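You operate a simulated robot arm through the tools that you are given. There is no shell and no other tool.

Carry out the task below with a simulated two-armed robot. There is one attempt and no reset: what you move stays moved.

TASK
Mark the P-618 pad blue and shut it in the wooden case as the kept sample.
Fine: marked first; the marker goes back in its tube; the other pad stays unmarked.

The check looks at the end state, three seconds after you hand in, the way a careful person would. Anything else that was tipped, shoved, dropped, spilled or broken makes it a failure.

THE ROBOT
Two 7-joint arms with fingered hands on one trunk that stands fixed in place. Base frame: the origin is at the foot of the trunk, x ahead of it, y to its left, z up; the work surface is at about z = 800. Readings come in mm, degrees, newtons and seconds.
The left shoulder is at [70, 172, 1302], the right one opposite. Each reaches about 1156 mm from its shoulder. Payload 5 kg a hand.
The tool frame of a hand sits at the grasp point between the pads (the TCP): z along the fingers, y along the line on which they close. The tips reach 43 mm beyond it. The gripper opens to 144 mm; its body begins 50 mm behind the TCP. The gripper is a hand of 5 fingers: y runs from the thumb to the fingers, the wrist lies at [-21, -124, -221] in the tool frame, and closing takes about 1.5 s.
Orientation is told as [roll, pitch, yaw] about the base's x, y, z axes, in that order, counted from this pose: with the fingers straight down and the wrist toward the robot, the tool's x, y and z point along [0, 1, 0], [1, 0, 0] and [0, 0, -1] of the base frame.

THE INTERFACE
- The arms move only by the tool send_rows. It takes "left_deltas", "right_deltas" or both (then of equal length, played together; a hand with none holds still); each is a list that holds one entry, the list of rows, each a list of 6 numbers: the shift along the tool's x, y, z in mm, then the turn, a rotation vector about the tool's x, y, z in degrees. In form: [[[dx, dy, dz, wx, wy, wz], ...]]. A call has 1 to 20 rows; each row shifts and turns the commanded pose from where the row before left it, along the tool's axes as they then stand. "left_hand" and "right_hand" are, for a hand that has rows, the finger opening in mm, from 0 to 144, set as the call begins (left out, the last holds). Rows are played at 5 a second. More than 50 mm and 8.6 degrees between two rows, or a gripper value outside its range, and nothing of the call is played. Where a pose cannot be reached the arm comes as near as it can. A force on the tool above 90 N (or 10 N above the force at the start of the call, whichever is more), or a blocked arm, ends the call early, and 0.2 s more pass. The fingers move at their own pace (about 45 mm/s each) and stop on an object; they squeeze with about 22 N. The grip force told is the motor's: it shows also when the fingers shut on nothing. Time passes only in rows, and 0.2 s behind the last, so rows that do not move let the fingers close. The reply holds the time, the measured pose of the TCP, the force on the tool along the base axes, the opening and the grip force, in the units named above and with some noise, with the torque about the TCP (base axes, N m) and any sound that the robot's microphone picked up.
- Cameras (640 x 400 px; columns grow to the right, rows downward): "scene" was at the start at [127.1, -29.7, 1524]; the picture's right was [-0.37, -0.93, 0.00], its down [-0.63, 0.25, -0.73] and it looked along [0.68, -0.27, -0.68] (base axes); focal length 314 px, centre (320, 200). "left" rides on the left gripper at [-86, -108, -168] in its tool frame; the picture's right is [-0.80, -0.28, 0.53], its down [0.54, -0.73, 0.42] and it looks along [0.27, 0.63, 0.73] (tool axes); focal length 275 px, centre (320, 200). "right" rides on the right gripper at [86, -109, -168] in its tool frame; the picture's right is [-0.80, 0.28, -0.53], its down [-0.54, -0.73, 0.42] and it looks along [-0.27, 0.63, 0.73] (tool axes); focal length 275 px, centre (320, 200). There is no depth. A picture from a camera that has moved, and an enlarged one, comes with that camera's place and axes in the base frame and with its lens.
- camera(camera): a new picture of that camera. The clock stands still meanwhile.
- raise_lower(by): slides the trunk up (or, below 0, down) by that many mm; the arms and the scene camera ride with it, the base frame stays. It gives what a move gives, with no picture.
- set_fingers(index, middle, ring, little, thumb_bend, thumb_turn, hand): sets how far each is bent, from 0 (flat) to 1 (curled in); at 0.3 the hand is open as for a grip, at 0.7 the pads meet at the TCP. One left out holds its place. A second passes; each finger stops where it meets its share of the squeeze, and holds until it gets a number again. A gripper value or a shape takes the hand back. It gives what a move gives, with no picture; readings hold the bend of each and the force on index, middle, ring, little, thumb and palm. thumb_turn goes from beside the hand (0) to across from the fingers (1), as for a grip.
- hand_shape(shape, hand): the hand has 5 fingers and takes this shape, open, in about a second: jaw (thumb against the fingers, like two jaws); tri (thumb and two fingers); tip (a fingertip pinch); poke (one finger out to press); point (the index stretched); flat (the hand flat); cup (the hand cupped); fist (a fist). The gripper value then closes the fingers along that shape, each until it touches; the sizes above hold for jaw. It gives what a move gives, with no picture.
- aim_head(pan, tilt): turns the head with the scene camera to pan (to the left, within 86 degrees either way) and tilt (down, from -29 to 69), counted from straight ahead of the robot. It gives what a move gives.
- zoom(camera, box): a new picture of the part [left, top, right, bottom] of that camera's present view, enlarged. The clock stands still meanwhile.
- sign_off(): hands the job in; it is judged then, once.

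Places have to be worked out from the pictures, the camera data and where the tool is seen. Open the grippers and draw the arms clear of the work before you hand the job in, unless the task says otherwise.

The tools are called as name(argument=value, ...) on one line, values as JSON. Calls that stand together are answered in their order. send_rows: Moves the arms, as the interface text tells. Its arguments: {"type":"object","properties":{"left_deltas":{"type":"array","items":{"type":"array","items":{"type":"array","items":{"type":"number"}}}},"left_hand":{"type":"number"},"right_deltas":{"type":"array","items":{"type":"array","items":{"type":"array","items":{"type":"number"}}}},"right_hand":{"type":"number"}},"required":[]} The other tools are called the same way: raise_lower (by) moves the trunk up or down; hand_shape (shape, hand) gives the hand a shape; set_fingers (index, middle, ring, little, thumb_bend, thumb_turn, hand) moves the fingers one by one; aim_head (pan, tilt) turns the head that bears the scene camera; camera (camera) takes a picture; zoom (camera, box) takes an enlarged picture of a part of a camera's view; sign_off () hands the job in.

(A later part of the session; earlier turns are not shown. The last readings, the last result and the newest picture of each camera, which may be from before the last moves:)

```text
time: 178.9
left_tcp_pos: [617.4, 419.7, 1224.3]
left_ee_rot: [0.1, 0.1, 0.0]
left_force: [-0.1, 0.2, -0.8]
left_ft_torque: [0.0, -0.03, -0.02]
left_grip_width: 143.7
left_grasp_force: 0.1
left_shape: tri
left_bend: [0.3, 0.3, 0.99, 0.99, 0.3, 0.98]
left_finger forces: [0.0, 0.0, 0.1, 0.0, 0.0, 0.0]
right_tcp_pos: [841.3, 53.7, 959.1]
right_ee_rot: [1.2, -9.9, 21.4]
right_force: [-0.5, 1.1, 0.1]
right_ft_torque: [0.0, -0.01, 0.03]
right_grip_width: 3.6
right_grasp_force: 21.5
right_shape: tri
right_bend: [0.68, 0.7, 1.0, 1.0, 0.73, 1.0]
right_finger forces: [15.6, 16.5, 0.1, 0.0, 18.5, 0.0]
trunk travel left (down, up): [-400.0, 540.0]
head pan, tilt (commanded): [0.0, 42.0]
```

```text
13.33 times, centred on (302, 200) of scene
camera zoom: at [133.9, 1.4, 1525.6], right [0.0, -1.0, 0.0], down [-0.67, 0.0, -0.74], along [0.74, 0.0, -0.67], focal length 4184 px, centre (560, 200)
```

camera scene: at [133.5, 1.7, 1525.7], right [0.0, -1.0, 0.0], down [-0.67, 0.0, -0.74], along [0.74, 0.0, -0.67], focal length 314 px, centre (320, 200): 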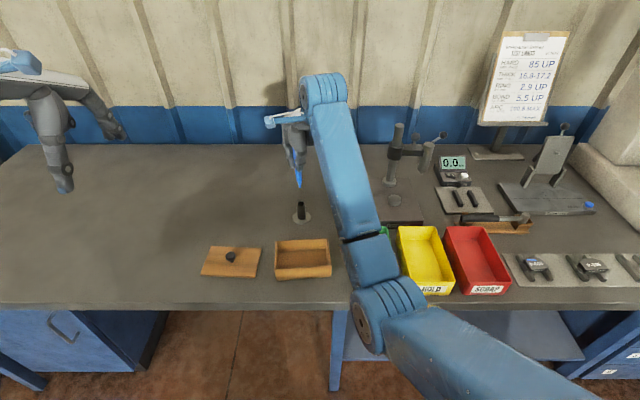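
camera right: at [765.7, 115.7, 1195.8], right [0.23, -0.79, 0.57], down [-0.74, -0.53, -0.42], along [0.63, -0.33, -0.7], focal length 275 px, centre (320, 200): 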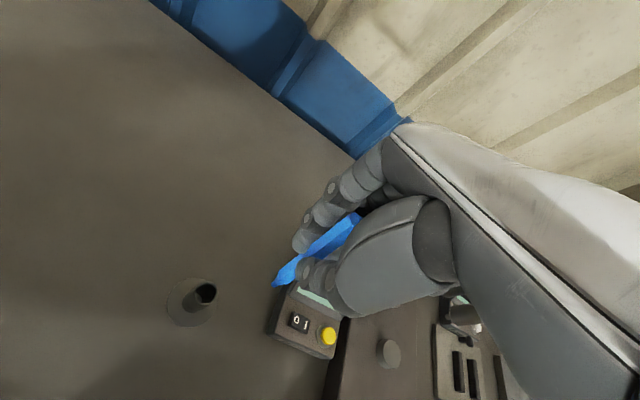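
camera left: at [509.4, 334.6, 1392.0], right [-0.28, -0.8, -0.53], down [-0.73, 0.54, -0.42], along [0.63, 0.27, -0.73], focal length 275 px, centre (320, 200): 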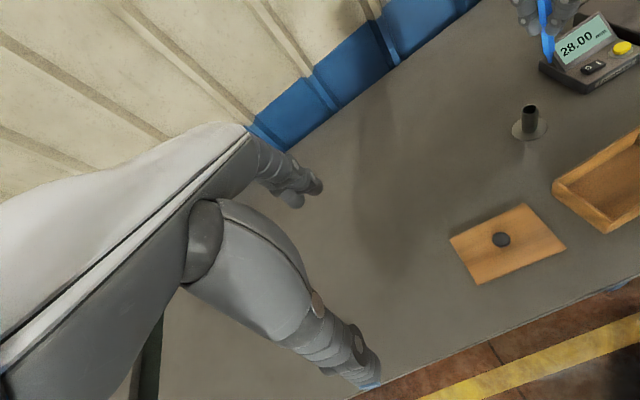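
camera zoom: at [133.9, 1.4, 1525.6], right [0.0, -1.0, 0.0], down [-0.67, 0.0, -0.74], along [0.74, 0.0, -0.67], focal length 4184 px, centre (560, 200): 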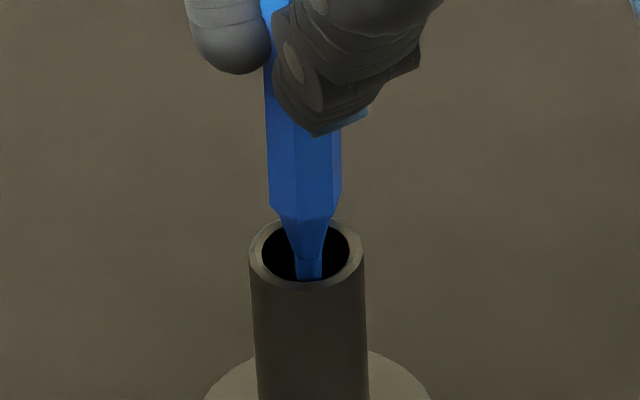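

It is now centred to about 1 mm in all three views. I nudge +1/+0.7 mm and lower 12 mm, so the body's shoulder enters the mouth, watching the force.

send_rows(right_deltas=[[[0.3, 1.2, 0.2, 0, 0, 0], [-0.1, -0.7, 3.95, 0, 0, 0], [-0.1, -0.7, 3.95, 0, 0, 0], [-0.1, -0.7, 3.95, 0, 0, 0], [0, 0, 0, 0, 0, 0]]])

zoom(camera="right", box=[245, 250, 315, 315])

zoom(camera="left", box=[510, 85, 550, 130])

zoom(camera="scene", box=[288, 185, 316, 215])

```text
time: 180.1
left_tcp_pos: [618.1, 421.0, 1224.9]
left_ee_rot: [0.0, 0.0, 0.0]
left_force: [-0.3, 0.0, 0.9]
left_ft_torque: [-0.02, 0.0, -0.04]
left_grip_width: 143.8
left_grasp_force: 0.1
left_shape: tri
left_bend: [0.3, 0.3, 0.99, 0.99, 0.3, 0.98]
left_finger forces: [0.0, 0.0, 0.1, 0.0, 0.0, 0.0]
right_tcp_pos: [844.7, 54.9, 947.0]
right_ee_rot: [1.2, -9.9, 21.4]
right_force: [-0.2, -0.1, -0.5]
right_ft_torque: [-0.03, -0.02, 0.02]
right_grip_width: 3.6
right_grasp_force: 22.0
right_shape: tri
right_bend: [0.68, 0.7, 1.0, 1.0, 0.73, 1.0]
right_finger forces: [15.7, 16.6, 0.1, 0.1, 18.5, 0.0]
trunk travel left (down, up): [-400.0, 540.0]
head pan, tilt (commanded): [0.0, 42.0]
```

```text
6.15 times, centred on (280, 282) of right
camera zoom: at [687.5, 81.6, 1096.1], right [0.47, -0.68, 0.56], down [-0.4, -0.73, -0.55], along [0.79, 0.04, -0.62], focal length 1694 px, centre (566, -308)
```

zoom: 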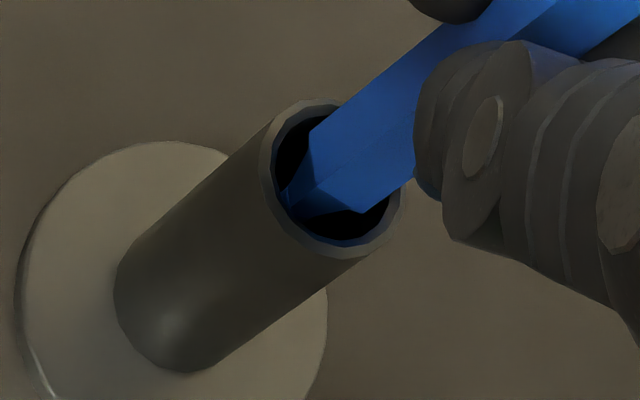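

```text
8.89 times, centred on (530, 108) of left
camera zoom: at [509.3, 334.7, 1391.9], right [-0.28, -0.8, -0.53], down [-0.73, 0.54, -0.42], along [0.63, 0.27, -0.73], focal length 2447 px, centre (-1547, 1022)
```

zoom: 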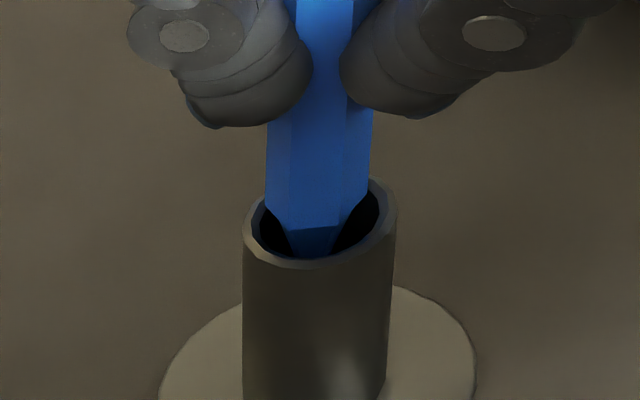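

```text
13.33 times, centred on (302, 200) of scene
camera zoom: at [133.9, 1.5, 1525.6], right [0.0, -1.0, 0.0], down [-0.67, 0.0, -0.74], along [0.74, 0.0, -0.67], focal length 4184 px, centre (560, 200)
```

zoom: 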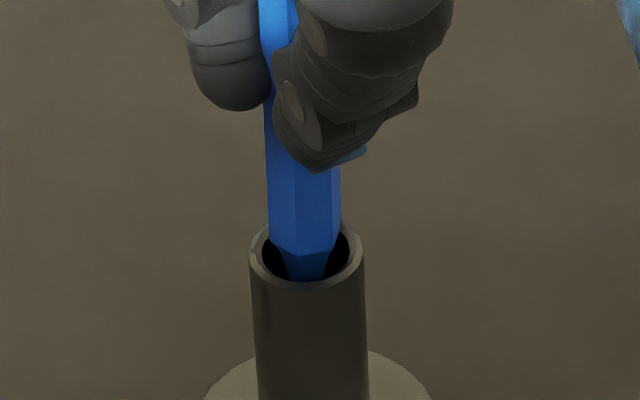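

The shoulder is right at the mouth and centred. I continue down in 4 mm steps, checking force.

send_rows(right_deltas=[[[-0.1, -0.7, 3.95, 0, 0, 0], [-0.1, -0.7, 3.95, 0, 0, 0], [0, 0, 0, 0, 0, 0]]])

zoom(camera="left", box=[510, 85, 550, 130])

zoom(camera="scene", box=[288, 185, 316, 215])

zoom(camera="right", box=[245, 250, 315, 315])

```text
time: 180.9
left_tcp_pos: [617.5, 420.2, 1226.4]
left_ee_rot: [0.0, -0.1, 0.0]
left_force: [0.0, -0.3, 0.3]
left_ft_torque: [-0.02, 0.03, -0.04]
left_grip_width: 143.9
left_grasp_force: 0.1
left_shape: tri
left_bend: [0.3, 0.3, 0.99, 0.99, 0.3, 0.98]
left_finger forces: [0.0, 0.1, 0.1, 0.1, 0.1, 0.1]
right_tcp_pos: [844.8, 52.6, 939.5]
right_ee_rot: [1.3, -10.0, 21.4]
right_force: [-0.5, 0.1, -0.4]
right_ft_torque: [-0.01, 0.04, -0.01]
right_grip_width: 3.5
right_grasp_force: 22.6
right_shape: tri
right_bend: [0.68, 0.7, 1.0, 1.0, 0.73, 1.0]
right_finger forces: [15.7, 16.5, 0.1, 0.0, 18.6, 0.0]
trunk travel left (down, up): [-400.0, 540.0]
head pan, tilt (commanded): [0.0, 42.0]
```

```text
8.89 times, centred on (530, 108) of left
camera zoom: at [509.3, 334.7, 1391.9], right [-0.28, -0.8, -0.53], down [-0.73, 0.54, -0.42], along [0.63, 0.27, -0.73], focal length 2447 px, centre (-1547, 1022)
```

zoom: 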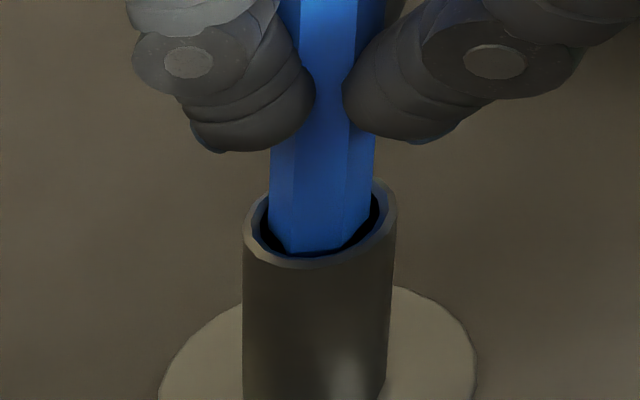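

```text
13.33 times, centred on (302, 200) of scene
camera zoom: at [133.9, 1.5, 1525.6], right [0.0, -1.0, 0.0], down [-0.67, 0.0, -0.74], along [0.74, 0.0, -0.67], focal length 4184 px, centre (560, 200)
```

zoom: 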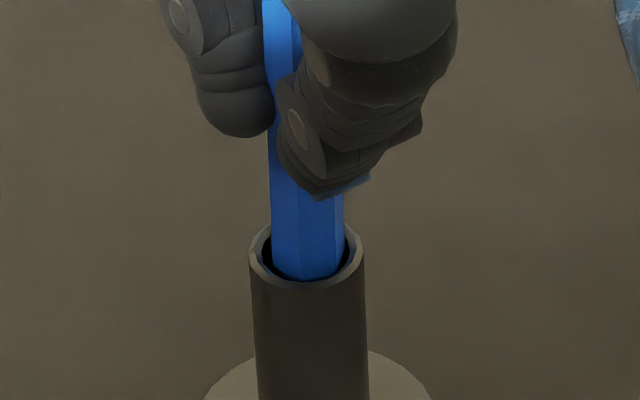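

```text
6.15 times, centred on (280, 282) of right
camera zoom: at [687.3, 81.0, 1088.3], right [0.47, -0.68, 0.56], down [-0.4, -0.73, -0.55], along [0.79, 0.04, -0.62], focal length 1694 px, centre (566, -308)
```

zoom: 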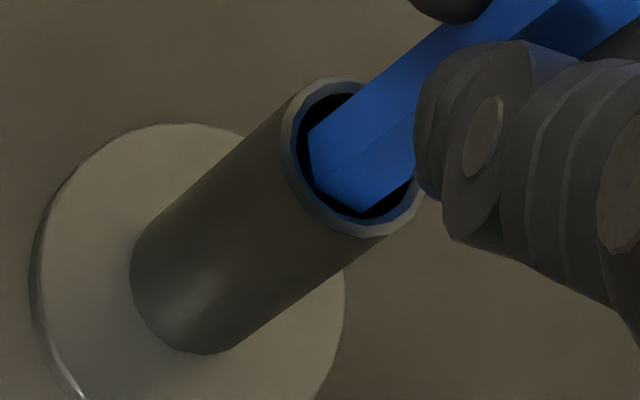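

The body has entered the mouth with clearance all round. I go on down 15 mm in small steps.

send_rows(right_deltas=[[[-0.1, -0.7, 3.95, 0, 0, 0], [-0.1, -0.7, 3.95, 0, 0, 0], [-0.1, -0.7, 3.95, 0, 0, 0], [0, 0, 0, 0, 0, 0]]])

zoom(camera="left", box=[500, 70, 560, 140])

zoom(camera="scene", box=[280, 175, 324, 220])

```text
time: 181.9
left_tcp_pos: [617.6, 420.2, 1224.9]
left_ee_rot: [-0.1, 0.0, 0.1]
left_force: [0.2, 0.2, 0.1]
left_ft_torque: [0.02, -0.01, 0.02]
left_grip_width: 143.9
left_grasp_force: 0.1
left_shape: tri
left_bend: [0.3, 0.3, 0.99, 0.99, 0.3, 0.98]
left_finger forces: [0.1, 0.0, 0.0, 0.1, 0.0, 0.1]
right_tcp_pos: [844.8, 52.9, 925.8]
right_ee_rot: [1.3, -9.9, 21.4]
right_force: [-1.3, -0.2, 0.3]
right_ft_torque: [0.04, 0.01, 0.0]
right_grip_width: 3.8
right_grasp_force: 22.0
right_shape: tri
right_bend: [0.68, 0.7, 1.0, 1.0, 0.73, 1.0]
right_finger forces: [15.6, 16.6, 0.0, 0.1, 18.7, 0.0]
trunk travel left (down, up): [-400.0, 540.0]
head pan, tilt (commanded): [0.0, 42.0]
```

```text
5.71 times, centred on (530, 105) of left
camera zoom: at [509.3, 334.7, 1391.9], right [-0.28, -0.8, -0.53], down [-0.73, 0.54, -0.42], along [0.63, 0.27, -0.73], focal length 1573 px, centre (-880, 743)
```

zoom: 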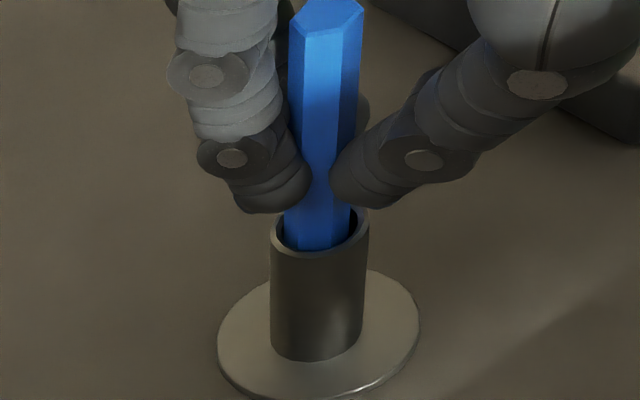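

```text
8.89 times, centred on (302, 198) of scene
camera zoom: at [133.9, 1.4, 1525.6], right [0.0, -1.0, 0.0], down [-0.67, 0.0, -0.74], along [0.74, 0.0, -0.67], focal length 2790 px, centre (480, 222)
```

zoom: 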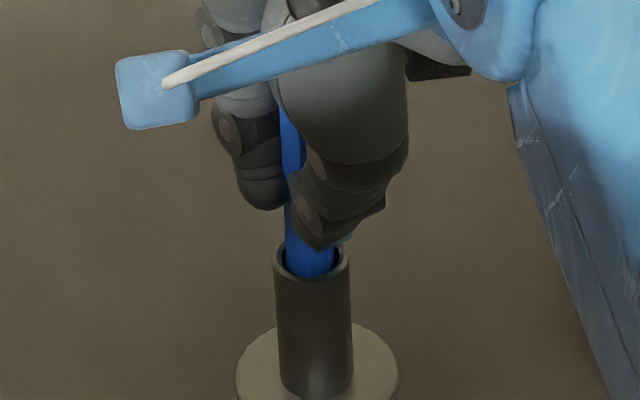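

TCP at 925.8 (tip ≈ 819, tube floor ≈ 802). I lower another 12 mm.

send_rows(right_deltas=[[[-0.1, -0.7, 3.95, 0, 0, 0], [-0.1, -0.7, 3.95, 0, 0, 0], [-0.1, -0.5, 2.95, 0, 0, 0], [0, 0, 0, 0, 0, 0]]])

zoom(camera="left", box=[500, 70, 560, 140])

zoom(camera="scene", box=[280, 175, 324, 220])

```text
time: 182.9
left_tcp_pos: [617.6, 420.5, 1225.4]
left_ee_rot: [0.0, -0.1, 0.0]
left_force: [-0.4, -0.1, 0.3]
left_ft_torque: [0.01, 0.01, 0.01]
left_grip_width: 143.9
left_grasp_force: 0.0
left_shape: tri
left_bend: [0.3, 0.3, 0.99, 0.99, 0.3, 0.98]
left_finger forces: [0.1, 0.0, 0.1, 0.0, 0.0, 0.0]
right_tcp_pos: [843.3, 53.6, 915.3]
right_ee_rot: [1.2, -9.9, 21.4]
right_force: [-1.1, 1.3, 0.8]
right_ft_torque: [0.03, 0.03, 0.01]
right_grip_width: 3.3
right_grasp_force: 22.0
right_shape: tri
right_bend: [0.68, 0.7, 1.0, 1.0, 0.73, 1.0]
right_finger forces: [15.9, 16.1, 0.1, 0.0, 18.8, 0.0]
trunk travel left (down, up): [-400.0, 540.0]
head pan, tilt (commanded): [0.0, 42.0]
```

```text
5.71 times, centred on (530, 105) of left
camera zoom: at [509.2, 334.8, 1392.0], right [-0.28, -0.8, -0.53], down [-0.73, 0.54, -0.42], along [0.63, 0.27, -0.73], focal length 1573 px, centre (-880, 743)
```

zoom: 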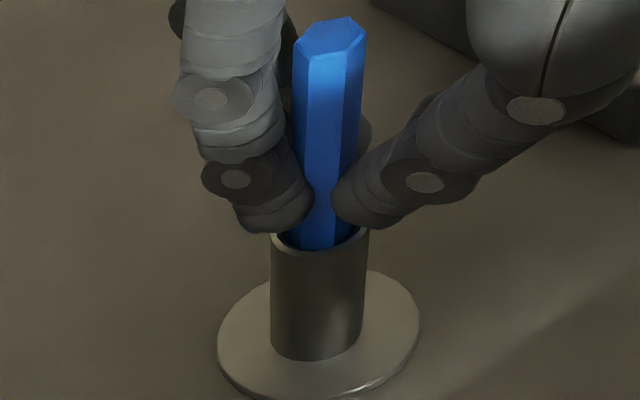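

```text
8.89 times, centred on (302, 198) of scene
camera zoom: at [133.7, 1.5, 1525.7], right [0.0, -1.0, 0.0], down [-0.67, 0.0, -0.74], along [0.74, 0.0, -0.67], focal length 2790 px, centre (480, 222)
```

zoom: 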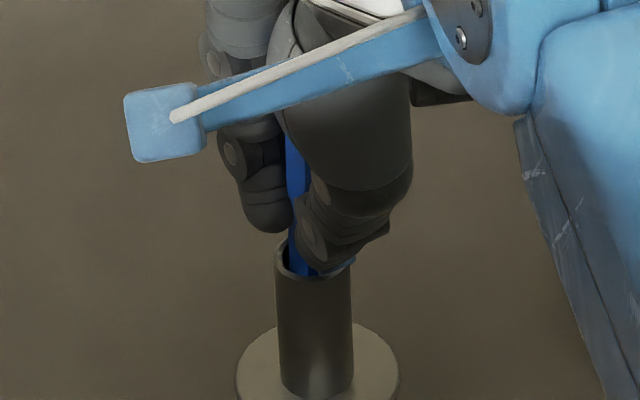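

About 6 mm remain to the floor; the thumb tip is ~9 mm above the rim. I lower 4 mm more, then open the hand.

send_rows(right_deltas=[[[-0.05, -0.35, 2, 0, 0, 0], [-0.05, -0.35, 2, 0, 0, 0], [0, 0, 0, 0, 0, 0]]])

zoom(camera="left", box=[500, 70, 560, 140])

```text
time: 183.7
left_tcp_pos: [618.8, 419.5, 1223.4]
left_ee_rot: [-0.1, -0.1, 0.0]
left_force: [0.5, 0.6, 0.1]
left_ft_torque: [0.0, -0.01, -0.01]
left_grip_width: 144.1
left_grasp_force: 0.1
left_shape: tri
left_bend: [0.3, 0.3, 0.99, 0.99, 0.3, 0.98]
left_finger forces: [0.1, 0.1, 0.0, 0.0, 0.0, 0.1]
right_tcp_pos: [844.5, 52.3, 910.1]
right_ee_rot: [1.1, -9.9, 21.4]
right_force: [0.2, 0.2, -0.6]
right_ft_torque: [0.0, -0.02, 0.0]
right_grip_width: 3.2
right_grasp_force: 21.8
right_shape: tri
right_bend: [0.68, 0.7, 1.0, 1.0, 0.73, 1.0]
right_finger forces: [15.7, 16.7, 0.1, 0.0, 18.5, 0.0]
trunk travel left (down, up): [-400.0, 540.0]
head pan, tilt (commanded): [0.0, 42.0]
```

```text
5.71 times, centred on (530, 105) of left
camera zoom: at [509.4, 334.7, 1391.9], right [-0.28, -0.8, -0.53], down [-0.73, 0.54, -0.42], along [0.63, 0.27, -0.73], focal length 1573 px, centre (-880, 743)
```

zoom: 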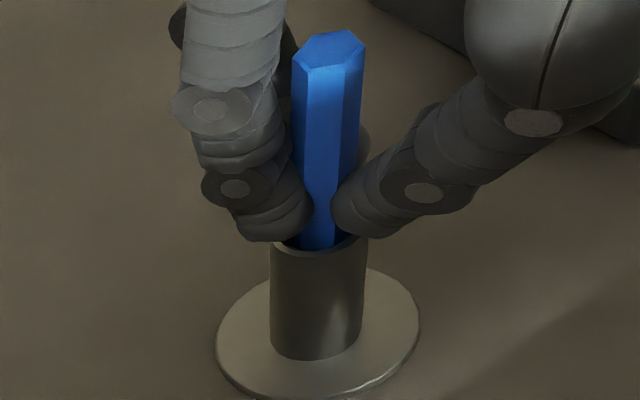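

The marker is nearly at the floor with no side force. I open the fingers to release it.

send_rows(right_deltas=[[[0, 0, 0, 0, 0, 0], [0, 0, 0, 0, 0, 0], [0, 0, 0, 0, 0, 0], [0, 0, 0, 0, 0, 0], [0, 0, 0, 0, 0, 0]]], right_hand=50)

zoom(camera="left", box=[490, 50, 570, 145])

zoom(camera="scene", box=[270, 160, 334, 225])

zoom(camera="right", box=[220, 180, 380, 320])

```text
time: 184.9
left_tcp_pos: [617.6, 420.6, 1224.3]
left_ee_rot: [0.0, 0.0, 0.0]
left_force: [0.3, 0.2, -0.1]
left_ft_torque: [-0.01, 0.0, 0.0]
left_grip_width: 143.9
left_grasp_force: 0.0
left_shape: tri
left_bend: [0.3, 0.3, 0.99, 0.99, 0.3, 0.98]
left_finger forces: [0.1, 0.0, 0.0, 0.1, 0.1, 0.1]
right_tcp_pos: [844.5, 53.5, 911.6]
right_ee_rot: [1.2, -9.9, 21.4]
right_force: [-0.6, -0.4, 0.7]
right_ft_torque: [0.01, 0.01, 0.03]
right_grip_width: 49.6
right_grasp_force: 0.1
right_shape: tri
right_bend: [0.74, 0.52, 0.99, 0.99, 0.74, 1.0]
right_finger forces: [0.1, 0.0, 0.1, 0.0, 0.1, 0.0]
trunk travel left (down, up): [-400.0, 540.0]
head pan, tilt (commanded): [0.0, 42.0]
```

```text
4.21 times, centred on (530, 98) of left
camera zoom: at [509.3, 334.7, 1391.9], right [-0.28, -0.8, -0.53], down [-0.73, 0.54, -0.42], along [0.63, 0.27, -0.73], focal length 1159 px, centre (-564, 632)
```

zoom: 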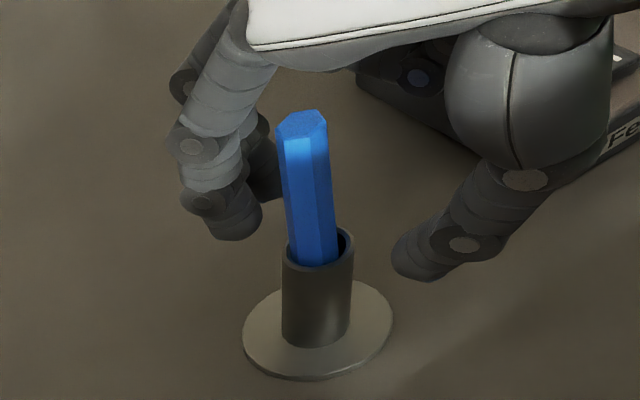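

```text
6.15 times, centred on (302, 192) of scene
camera zoom: at [133.9, 1.4, 1525.6], right [0.0, -1.0, 0.0], down [-0.67, 0.0, -0.74], along [0.74, 0.0, -0.67], focal length 1931 px, centre (431, 246)
```

zoom: 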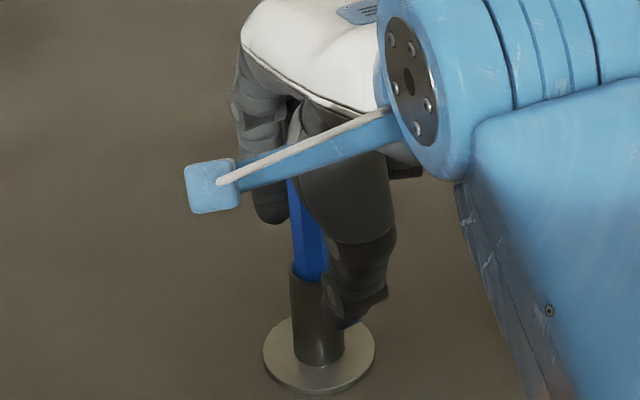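

```text
2.86 times, centred on (300, 250) of right
camera zoom: at [687.7, 81.2, 1059.6], right [0.47, -0.68, 0.56], down [-0.4, -0.73, -0.55], along [0.79, 0.04, -0.62], focal length 786 px, centre (377, 57)
```

zoom: 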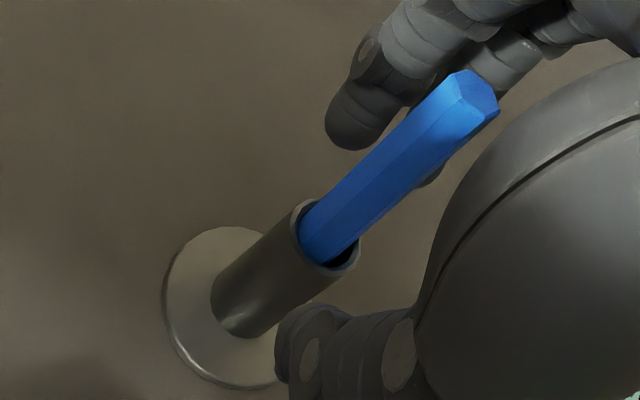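

The marker stands in its tube, released. I open a bit wider and raise the hand straight up.

send_rows(right_deltas=[[[0, 0, 0, 0, 0, 0], [0, 0, 0, 0, 0, 0], [0, 0, 0, 0, 0, 0], [0.2, 1.75, -9.85, 0, 0, 0], [0.3, 3.5, -19.7, 0, 0, 0], [0.3, 3.5, -19.7, 0, 0, 0], [0.6, 7, -39.4, 0, 0, 0], [0.6, 7, -39.4, 0, 0, 0], [0.6, 7, -39.4, 0, 0, 0], [0.6, 7, -39.4, 0, 0, 0], [0, 0, 0, 0, 0, 0]]], right_hand=90)

camera(camera="scene")

zoom(camera="scene", box=[270, 160, 334, 225])

```text
time: 187.3
left_tcp_pos: [618.4, 420.2, 1224.3]
left_ee_rot: [0.1, 0.1, 0.0]
left_force: [0.4, -0.1, -0.3]
left_ft_torque: [0.02, -0.01, 0.01]
left_grip_width: 143.9
left_grasp_force: 0.0
left_shape: tri
left_bend: [0.3, 0.3, 0.99, 0.99, 0.3, 0.98]
left_finger forces: [0.0, 0.0, 0.0, 0.0, 0.1, 0.0]
right_tcp_pos: [848.1, 51.6, 1119.7]
right_ee_rot: [1.2, -9.9, 21.4]
right_force: [0.7, -0.4, 0.0]
right_ft_torque: [-0.01, 0.01, -0.02]
right_grip_width: 89.6
right_grasp_force: 0.0
right_shape: tri
right_bend: [0.74, 0.4, 0.99, 0.99, 0.64, 1.0]
right_finger forces: [0.1, 0.0, 0.0, 0.0, 0.0, 0.0]
trunk travel left (down, up): [-400.0, 540.0]
head pan, tilt (commanded): [0.0, 42.0]
```

```text
taken
camera scene: at [134.4, 1.4, 1525.6], right [0.0, -1.0, 0.0], down [-0.67, 0.0, -0.74], along [0.74, 0.0, -0.67], focal length 314 px, centre (320, 200)
```

scene: 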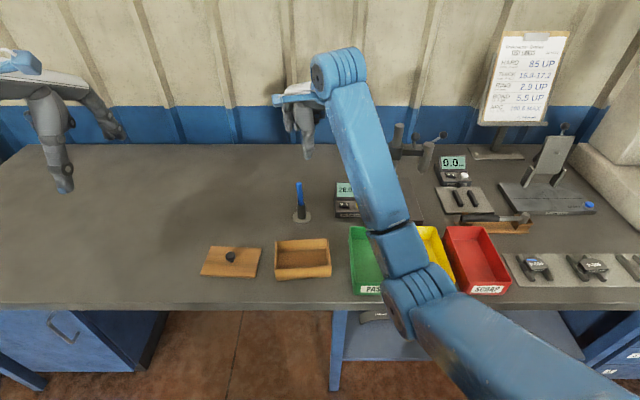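

```text
6.15 times, centred on (302, 192) of scene
camera zoom: at [134.4, 1.4, 1525.6], right [0.0, -1.0, 0.0], down [-0.67, 0.0, -0.74], along [0.74, 0.0, -0.67], focal length 1931 px, centre (431, 246)
```

zoom: 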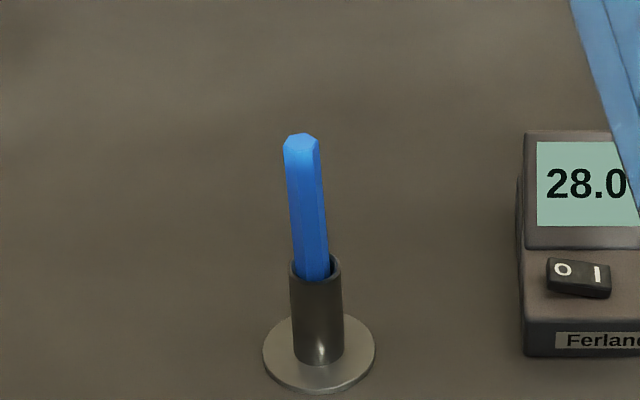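

The marker is back in its tube and the tube stands where it was. Now I measure the case and its lid closely for placing the pad, and check P-618 as well.

zoom(camera="scene", box=[265, 225, 345, 290])

zoom(camera="scene", box=[190, 235, 270, 290])

zoom(camera="scene", box=[500, 240, 560, 290])

zoom(camera="left", box=[440, 120, 640, 300])

```text
6.15 times, centred on (305, 258) of scene
camera zoom: at [134.4, 1.4, 1525.6], right [0.0, -1.0, 0.0], down [-0.67, 0.0, -0.74], along [0.74, 0.0, -0.67], focal length 1931 px, centre (412, -154)
```

zoom: 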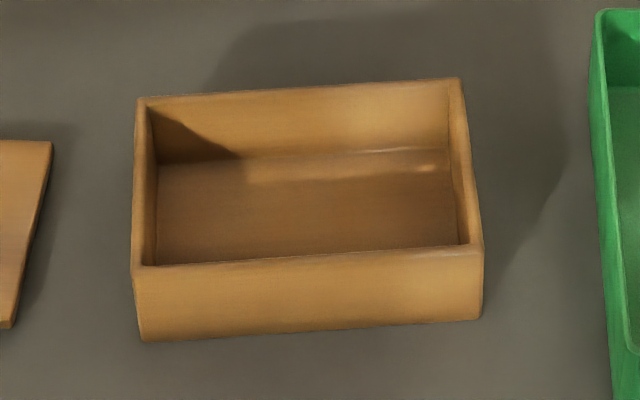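

```text
7.27 times, centred on (230, 262) of scene
camera zoom: at [134.4, 1.4, 1525.6], right [0.0, -1.0, 0.0], down [-0.67, 0.0, -0.74], along [0.74, 0.0, -0.67], focal length 2282 px, centre (974, -254)
```

zoom: 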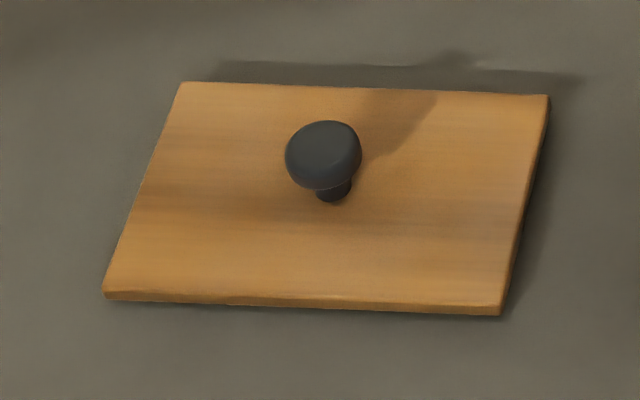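

```text
8.00 times, centred on (530, 265) of scene
camera zoom: at [134.4, 1.4, 1525.6], right [0.0, -1.0, 0.0], down [-0.67, 0.0, -0.74], along [0.74, 0.0, -0.67], focal length 2511 px, centre (-1360, -320)
```

zoom: 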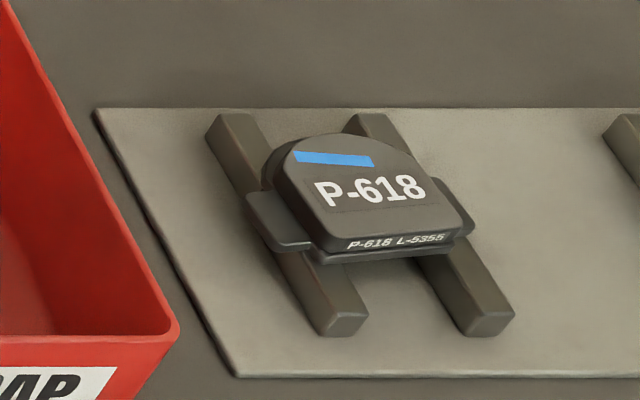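

```text
2.22 times, centred on (540, 210) of left
camera zoom: at [509.7, 334.6, 1391.7], right [-0.28, -0.8, -0.53], down [-0.73, 0.54, -0.42], along [0.63, 0.27, -0.73], focal length 612 px, centre (-169, 178)
```

zoom: 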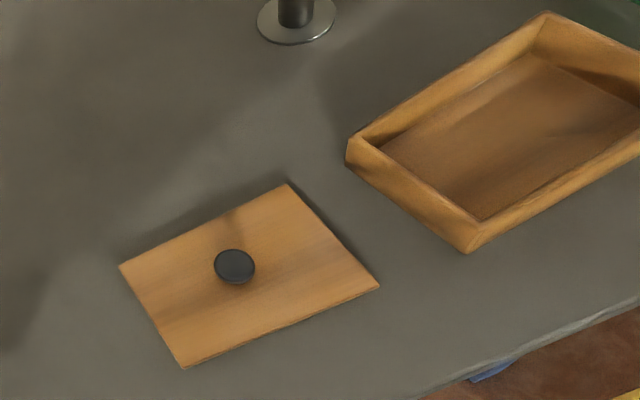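

Case: outer about 147×94 mm, rim z≈853, floor z≈810, centre (669, 49), turned +4.5°. The pad's ears rest on rails only ~34 mm apart, so only a thumb-and-index pinch ("tip") can go between them. I retreat to a clear spot and test that shape's geometry in the air.

hand_shape(shape="tip", hand="right")

send_rows(right_deltas=[[[0, 0, 0, 5, -0.6, 0], [0, 0, 0, 5, -0.6, 0], [0, 0, 0, 0, 0, 0], [0, 0, 0, 0, 0, 0], [0, 0, 0, 0, 0, 0], [0, 0, 0, 0, 0, 0], [0, 0, 0, 0, 0, 0], [0, 0, 0, 0, 0, 0]]], right_hand=46)

zoom(camera="right", box=[250, 150, 410, 320])

zoom(camera="scene", box=[260, 80, 340, 180])

zoom(camera="left", box=[440, 0, 600, 120])

```text
time: 188.2
left_tcp_pos: [617.5, 420.3, 1224.5]
left_ee_rot: [0.0, 0.1, 0.0]
left_force: [0.3, -0.8, 0.6]
left_ft_torque: [-0.02, -0.02, -0.01]
left_grip_width: 143.9
left_grasp_force: 0.0
left_shape: tri
left_bend: [0.3, 0.3, 0.99, 0.99, 0.3, 0.98]
left_finger forces: [0.1, 0.1, 0.1, 0.0, 0.0, 0.0]
right_tcp_pos: [847.6, 51.1, 1120.3]
right_ee_rot: [1.2, -9.9, 21.4]
right_force: [0.3, -0.3, -0.1]
right_ft_torque: [0.01, -0.02, 0.0]
right_grip_width: 144.1
right_grasp_force: 0.1
right_shape: tip
right_bend: [0.3, 0.98, 0.99, 0.99, 0.3, 0.98]
right_finger forces: [0.0, 0.1, 0.0, 0.0, 0.0, 0.1]
trunk travel left (down, up): [-400.0, 540.0]
head pan, tilt (commanded): [0.0, 42.0]
```

```text
time: 190.0
left_tcp_pos: [618.5, 419.8, 1223.0]
left_ee_rot: [0.1, 0.0, 0.0]
left_force: [-0.7, -0.2, -0.6]
left_ft_torque: [-0.01, 0.0, 0.02]
left_grip_width: 143.9
left_grasp_force: 0.2
left_shape: tri
left_bend: [0.3, 0.3, 0.99, 0.99, 0.3, 0.98]
left_finger forces: [0.0, 0.0, 0.1, 0.0, 0.0, 0.1]
right_tcp_pos: [846.5, 52.3, 1120.7]
right_ee_rot: [0.1, 0.1, 21.4]
right_force: [0.6, -0.3, -0.4]
right_ft_torque: [0.0, 0.01, 0.0]
right_grip_width: 47.2
right_grasp_force: 0.1
right_shape: tip
right_bend: [0.73, 0.98, 0.99, 0.99, 0.74, 1.0]
right_finger forces: [0.0, 0.0, 0.0, 0.1, 0.1, 0.1]
trunk travel left (down, up): [-400.0, 540.0]
head pan, tilt (commanded): [0.0, 42.0]
```

```text
2.35 times, centred on (330, 235) of right
camera zoom: at [713.9, 93.0, 1289.5], right [0.56, -0.64, 0.53], down [-0.48, -0.77, -0.42], along [0.68, -0.02, -0.73], focal length 648 px, centre (296, 118)
```

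zoom: 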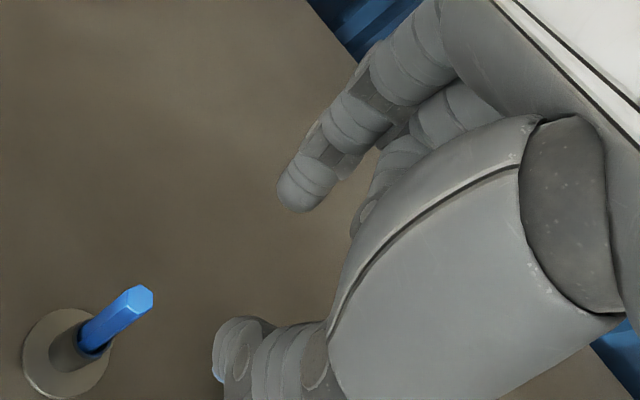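

```text
4.00 times, centred on (300, 130) of scene
camera zoom: at [133.9, 1.4, 1525.6], right [0.0, -1.0, 0.0], down [-0.67, 0.0, -0.74], along [0.74, 0.0, -0.67], focal length 1255 px, centre (400, 480)
```

zoom: 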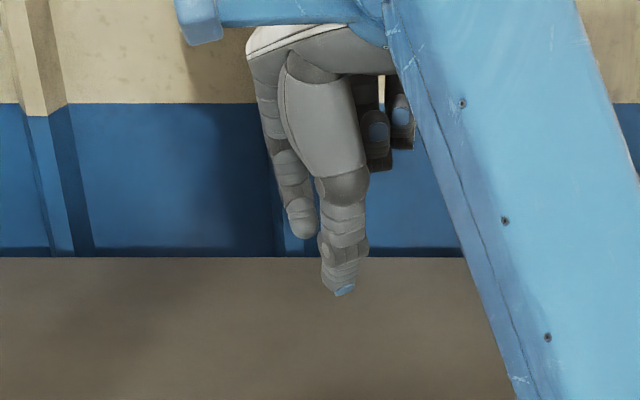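

```text
3.33 times, centred on (520, 60) of left
camera zoom: at [509.3, 334.7, 1391.9], right [-0.28, -0.8, -0.53], down [-0.73, 0.54, -0.42], along [0.63, 0.27, -0.73], focal length 918 px, centre (-347, 667)
```

zoom: 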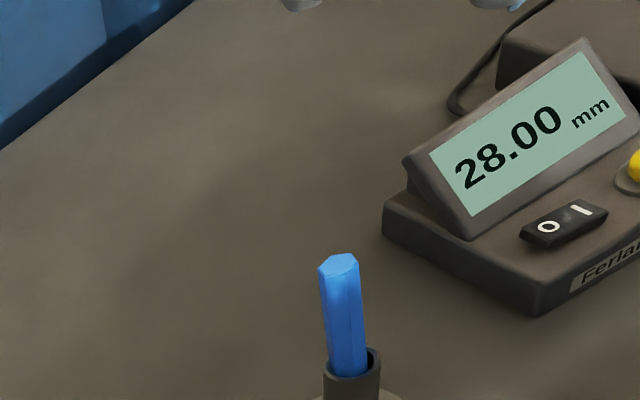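

In the "tip" shape thumb and index close in line at tool x≈0, with the other fingers curled well above. Before choosing the route, I test whether the right hand can come over the case with yaw ≈57° in this posture, staying high.

send_rows(right_deltas=[[[15.4, -41.5, 0, 0, 0, 0], [15.4, -41.5, 0, 0, 0, 0], [15.4, -41.5, 0, 0, 0, 0], [15.4, -41.5, 0, 0, 0, 0], [0, 0, 0, 0, 0, -8], [0, 0, 0, 0, 0, -8], [0, 0, 0, 0, 0, -8], [0, 0, 0, 0, 0, -8], [0, 0, 0, 0, 0, -4], [0, 0, 30, 0, 0, 0], [0, 0, 30, 0, 0, 0], [0, 0, 30, 0, 0, 0], [0, 0, 0, 0, 0, 0]]])

camera(camera="scene")

camera(camera="right")

```text
time: 192.8
left_tcp_pos: [617.1, 419.8, 1225.4]
left_ee_rot: [0.0, 0.0, 0.1]
left_force: [0.3, -1.0, 0.0]
left_ft_torque: [0.0, -0.02, 0.02]
left_grip_width: 144.1
left_grasp_force: 0.0
left_shape: tri
left_bend: [0.3, 0.3, 0.99, 0.99, 0.3, 0.98]
left_finger forces: [0.0, 0.0, 0.0, 0.0, 0.0, 0.0]
right_tcp_pos: [668.7, 49.2, 1029.7]
right_ee_rot: [0.0, -0.1, 57.5]
right_force: [-0.3, 0.4, -0.1]
right_ft_torque: [-0.05, 0.01, 0.0]
right_grip_width: 46.6
right_grasp_force: 0.0
right_shape: tip
right_bend: [0.73, 0.98, 0.99, 0.99, 0.74, 1.0]
right_finger forces: [0.0, 0.0, 0.0, 0.0, 0.0, 0.1]
trunk travel left (down, up): [-400.0, 540.0]
head pan, tilt (commanded): [0.0, 42.0]
```

```text
taken
camera scene: at [133.7, 1.6, 1525.7], right [0.0, -1.0, 0.0], down [-0.67, 0.0, -0.74], along [0.74, 0.0, -0.67], focal length 314 px, centre (320, 200)
```

scene: 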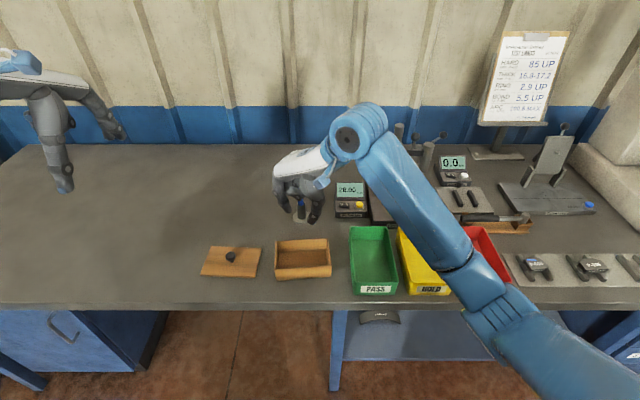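

```text
taken
camera right: at [538.0, 4.6, 1198.5], right [0.82, -0.19, 0.53], down [0.07, -0.9, -0.42], along [0.56, 0.38, -0.73], focal length 275 px, centre (320, 200)
```

right: 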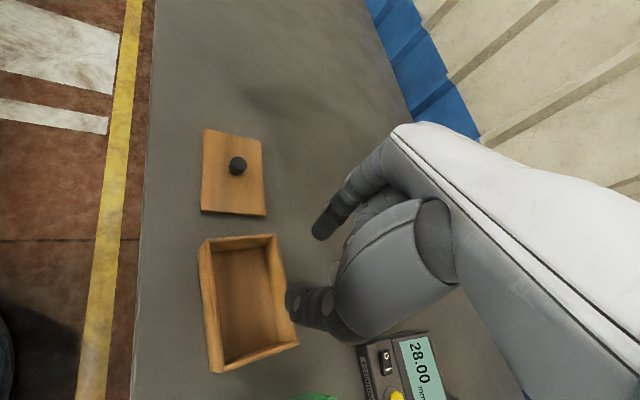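

The right hand reaches over the case easily at yaw 57.5° and the elbow now points outward. I keep this relative posture and swing the whole arm to the pad: an arc around the shoulder while yaw goes to 0.

send_rows(right_deltas=[[[0, 0, -40, 0, 0, 0], [0, 0, -40, 0, 0, 0], [-40.7, -23.7, 0, 0, 0, 4.1], [-40.7, -23.7, 0, 0, 0, 4.1], [-40.7, -23.7, 0, 0, 0, 4.1], [-40.7, -23.7, 0, 0, 0, 4.1], [-40.7, -23.7, 0, 0, 0, 4.1], [-40.7, -23.7, 0, 0, 0, 4.1], [-40.7, -23.7, 0, 0, 0, 4.1], [-40.7, -23.7, 0, 0, 0, 4.1], [-40.7, -23.7, 0, 0, 0, 4.1], [-40.7, -23.7, 0, 0, 0, 4.1], [-40.7, -23.7, 0, 0, 0, 4.1], [-40.7, -23.7, 0, 0, 0, 4.1], [-40.7, -23.7, 0, 0, 0, 4.1], [-40.7, -23.7, 0, 0, 0, 4.1], [0, 0, 0, 0, 0, 0]]])

aim_head(pan=-40, tilt=42)

camera(camera="scene")

camera(camera="right")

```text
time: 196.4
left_tcp_pos: [617.9, 420.4, 1225.7]
left_ee_rot: [0.0, 0.1, -0.1]
left_force: [0.0, -0.5, -0.2]
left_ft_torque: [-0.01, 0.02, -0.03]
left_grip_width: 143.9
left_grasp_force: 0.0
left_shape: tri
left_bend: [0.3, 0.3, 0.99, 0.99, 0.3, 0.98]
left_finger forces: [0.0, 0.0, 0.1, 0.1, 0.0, 0.0]
right_tcp_pos: [675.6, -583.8, 1108.5]
right_ee_rot: [-0.1, 0.1, 0.1]
right_force: [0.0, -0.1, 0.6]
right_ft_torque: [-0.05, 0.05, 0.02]
right_grip_width: 46.4
right_grasp_force: 0.1
right_shape: tip
right_bend: [0.73, 0.98, 0.99, 0.99, 0.74, 1.0]
right_finger forces: [0.0, 0.0, 0.0, 0.0, 0.0, 0.0]
trunk travel left (down, up): [-400.0, 540.0]
head pan, tilt (commanded): [0.0, 42.0]
```

```text
time: 197.5
left_tcp_pos: [617.4, 419.9, 1224.7]
left_ee_rot: [-0.1, 0.1, 0.0]
left_force: [0.5, -1.1, 0.9]
left_ft_torque: [-0.01, 0.01, 0.0]
left_grip_width: 144.0
left_grasp_force: 0.2
left_shape: tri
left_bend: [0.3, 0.3, 0.99, 0.99, 0.3, 0.98]
left_finger forces: [0.0, 0.1, 0.0, 0.1, 0.1, 0.0]
right_tcp_pos: [675.5, -584.1, 1109.1]
right_ee_rot: [0.0, 0.1, 0.1]
right_force: [0.9, -0.1, 0.0]
right_ft_torque: [0.02, -0.03, -0.01]
right_grip_width: 46.4
right_grasp_force: 0.0
right_shape: tip
right_bend: [0.73, 0.98, 0.99, 0.99, 0.74, 1.0]
right_finger forces: [0.1, 0.0, 0.0, 0.0, 0.1, 0.0]
trunk travel left (down, up): [-400.0, 540.0]
head pan, tilt (commanded): [-40.0, 42.0]
```

```text
taken
camera scene: at [114.5, -52.4, 1525.6], right [-0.64, -0.77, 0.0], down [-0.51, 0.43, -0.74], along [0.57, -0.48, -0.67], focal length 314 px, centre (320, 200)
```

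scene: 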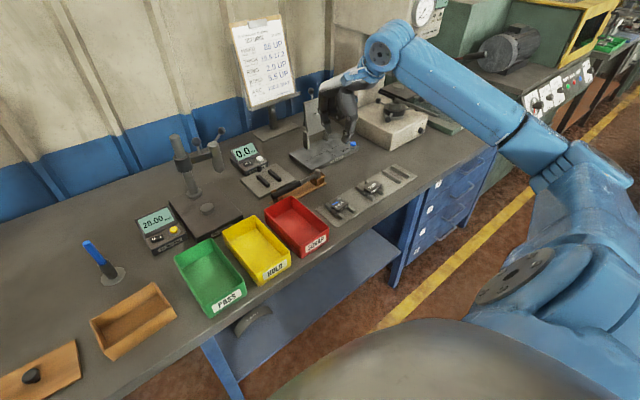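

```text
taken
camera right: at [567.2, -497.3, 1277.4], right [0.29, -0.8, 0.53], down [-0.73, -0.54, -0.42], along [0.63, -0.27, -0.73], focal length 275 px, centre (320, 200)
```

right: 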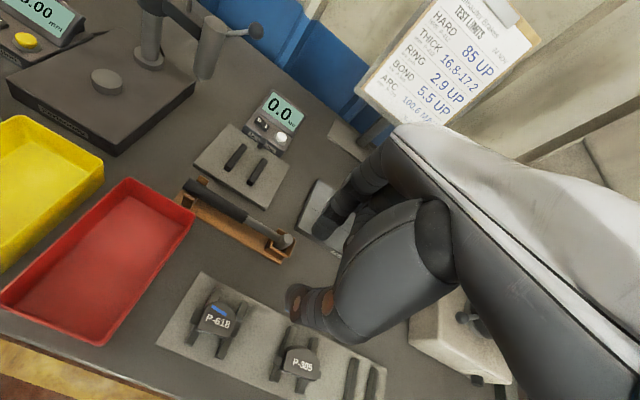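

The right hand is at yaw 0 over the pads with the elbow outward, and both cameras see the pad. I zoom in for its exact pose.

zoom(camera="scene", box=[315, 180, 375, 230])

zoom(camera="right", box=[150, 260, 350, 390])

```text
8.00 times, centred on (345, 205) of scene
camera zoom: at [114.5, -52.4, 1525.6], right [-0.64, -0.77, 0.0], down [-0.51, 0.43, -0.74], along [0.57, -0.48, -0.67], focal length 2511 px, centre (120, 160)
```

zoom: 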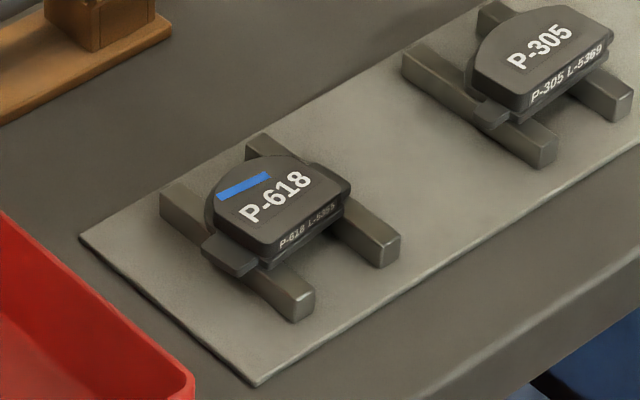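

```text
3.08 times, centred on (250, 325) of right
camera zoom: at [567.2, -497.3, 1277.4], right [0.29, -0.8, 0.53], down [-0.73, -0.54, -0.42], along [0.63, -0.27, -0.73], focal length 847 px, centre (535, -185)
```

zoom: 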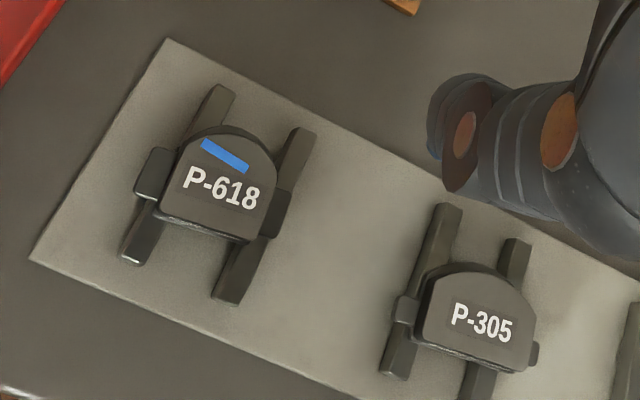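

The pad's middle is at (654, -585), not turned. I open the pinch to 80 mm, place the TCP at (654, -586.5) and descend to z≈905 for a check.

send_rows(right_deltas=[[[-2.5, -10.6, 0, 0, 0, 0], [0, -10.6, 0, 0, 0, 0], [0, 0, 40, 0, 0, 0], [0, 0, 40, 0, 0, 0], [0, 0, 40, 0, 0, 0], [0, 0, 40, 0, 0, 0], [0, 0, 40, 0, 0, 0], [0, 0, 0, 0, 0, 0], [0, 0, 0, 0, 0, 0]]], right_hand=80)

zoom(camera="scene", box=[300, 140, 380, 230])

zoom(camera="right", box=[200, 160, 420, 370])

```text
time: 199.5
left_tcp_pos: [618.5, 419.7, 1224.5]
left_ee_rot: [0.0, 0.1, -0.1]
left_force: [-0.1, -0.1, -0.6]
left_ft_torque: [-0.03, 0.06, 0.05]
left_grip_width: 143.8
left_grasp_force: 0.2
left_shape: tri
left_bend: [0.3, 0.3, 0.99, 0.99, 0.3, 0.98]
left_finger forces: [0.1, 0.0, 0.1, 0.0, 0.0, 0.0]
right_tcp_pos: [652.8, -585.6, 907.9]
right_ee_rot: [0.1, 0.1, 0.0]
right_force: [-0.5, -0.4, -0.2]
right_ft_torque: [-0.01, 0.0, -0.01]
right_grip_width: 79.5
right_grasp_force: 0.1
right_shape: tip
right_bend: [0.73, 0.98, 0.99, 0.99, 0.68, 1.0]
right_finger forces: [0.1, 0.0, 0.0, 0.0, 0.0, 0.0]
trunk travel left (down, up): [-400.0, 540.0]
head pan, tilt (commanded): [-40.0, 42.0]
```

```text
4.44 times, centred on (340, 185) of scene
camera zoom: at [114.4, -52.8, 1525.6], right [-0.64, -0.77, 0.0], down [-0.51, 0.43, -0.74], along [0.57, -0.48, -0.67], focal length 1395 px, centre (231, 267)
```

zoom: 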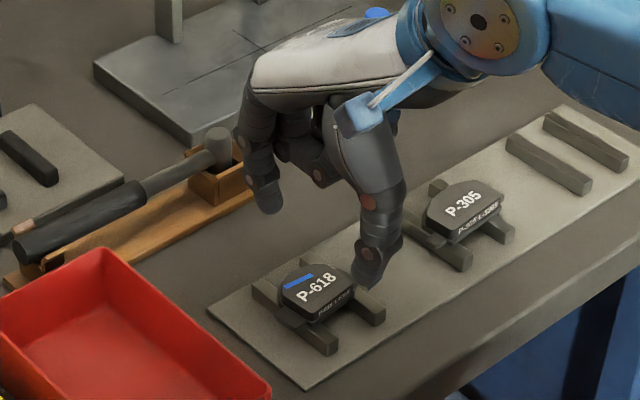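

```text
1.90 times, centred on (310, 265) of right
camera zoom: at [545.4, -498.8, 1077.4], right [0.29, -0.8, 0.53], down [-0.73, -0.54, -0.42], along [0.63, -0.27, -0.73], focal length 524 px, centre (339, 76)
```

zoom: 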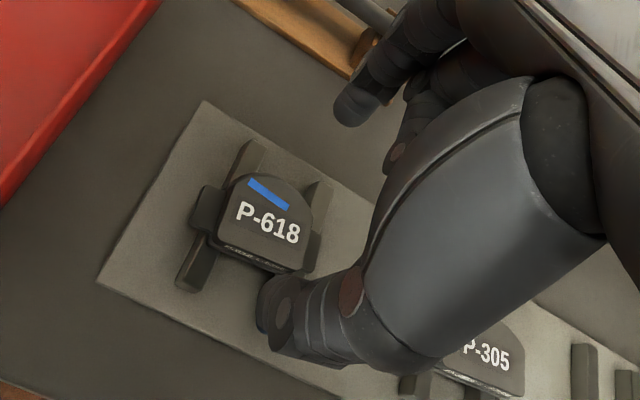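

Alignment is good (652.8, -585.6); the hammer tray behind is >50 mm away. I adjust +1.5/-0.9 mm and descend to z≈855.

send_rows(right_deltas=[[[-0.9, 1.5, 0, 0, 0, 0], [0, 0, 15, 0, 0, 0], [0, 0, 15, 0, 0, 0], [0, 0, 12, 0, 0, 0], [0, 0, 10, 0, 0, 0], [0, 0, 0, 0, 0, 0]]])

zoom(camera="scene", box=[310, 160, 380, 235])

zoom(camera="right", box=[200, 160, 420, 370])

```text
time: 200.9
left_tcp_pos: [618.1, 419.9, 1224.8]
left_ee_rot: [0.1, 0.0, 0.1]
left_force: [-0.5, 0.1, 0.5]
left_ft_torque: [0.03, 0.02, 0.01]
left_grip_width: 143.8
left_grasp_force: 0.0
left_shape: tri
left_bend: [0.3, 0.3, 0.99, 0.99, 0.3, 0.98]
left_finger forces: [0.0, 0.0, 0.0, 0.1, 0.0, 0.0]
right_tcp_pos: [653.7, -585.0, 859.4]
right_ee_rot: [0.0, 0.1, 0.0]
right_force: [0.4, 0.7, 0.5]
right_ft_torque: [0.02, -0.05, -0.05]
right_grip_width: 79.8
right_grasp_force: 0.0
right_shape: tip
right_bend: [0.73, 0.98, 0.99, 0.99, 0.68, 1.0]
right_finger forces: [0.0, 0.1, 0.1, 0.0, 0.0, 0.1]
trunk travel left (down, up): [-400.0, 540.0]
head pan, tilt (commanded): [-40.0, 42.0]
```

```text
5.33 times, centred on (345, 198) of scene
camera zoom: at [114.1, -52.5, 1525.7], right [-0.64, -0.77, 0.0], down [-0.51, 0.43, -0.74], along [0.57, -0.48, -0.67], focal length 1674 px, centre (187, 213)
```

zoom: 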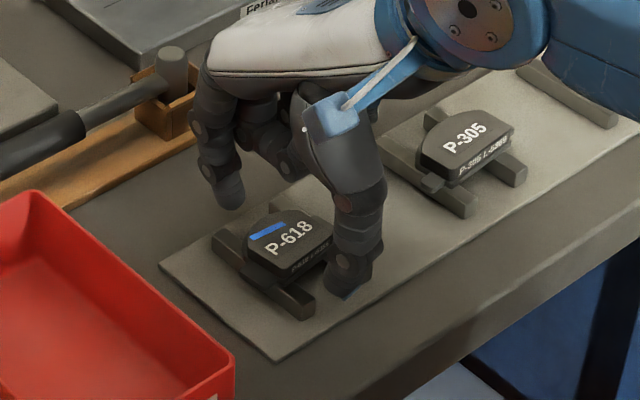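

```text
1.90 times, centred on (310, 265) of right
camera zoom: at [546.8, -498.7, 1028.0], right [0.29, -0.8, 0.53], down [-0.73, -0.54, -0.42], along [0.63, -0.27, -0.73], focal length 524 px, centre (339, 76)
```

zoom: 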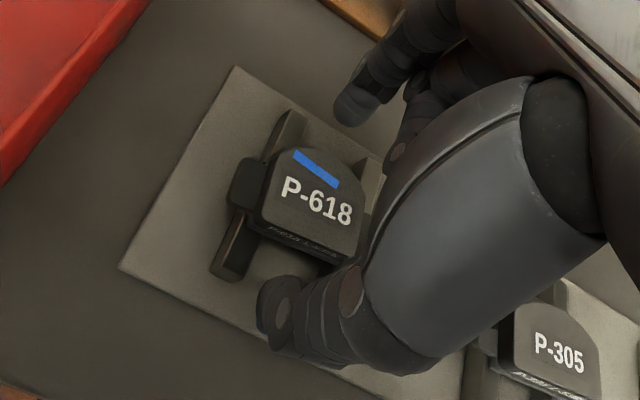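

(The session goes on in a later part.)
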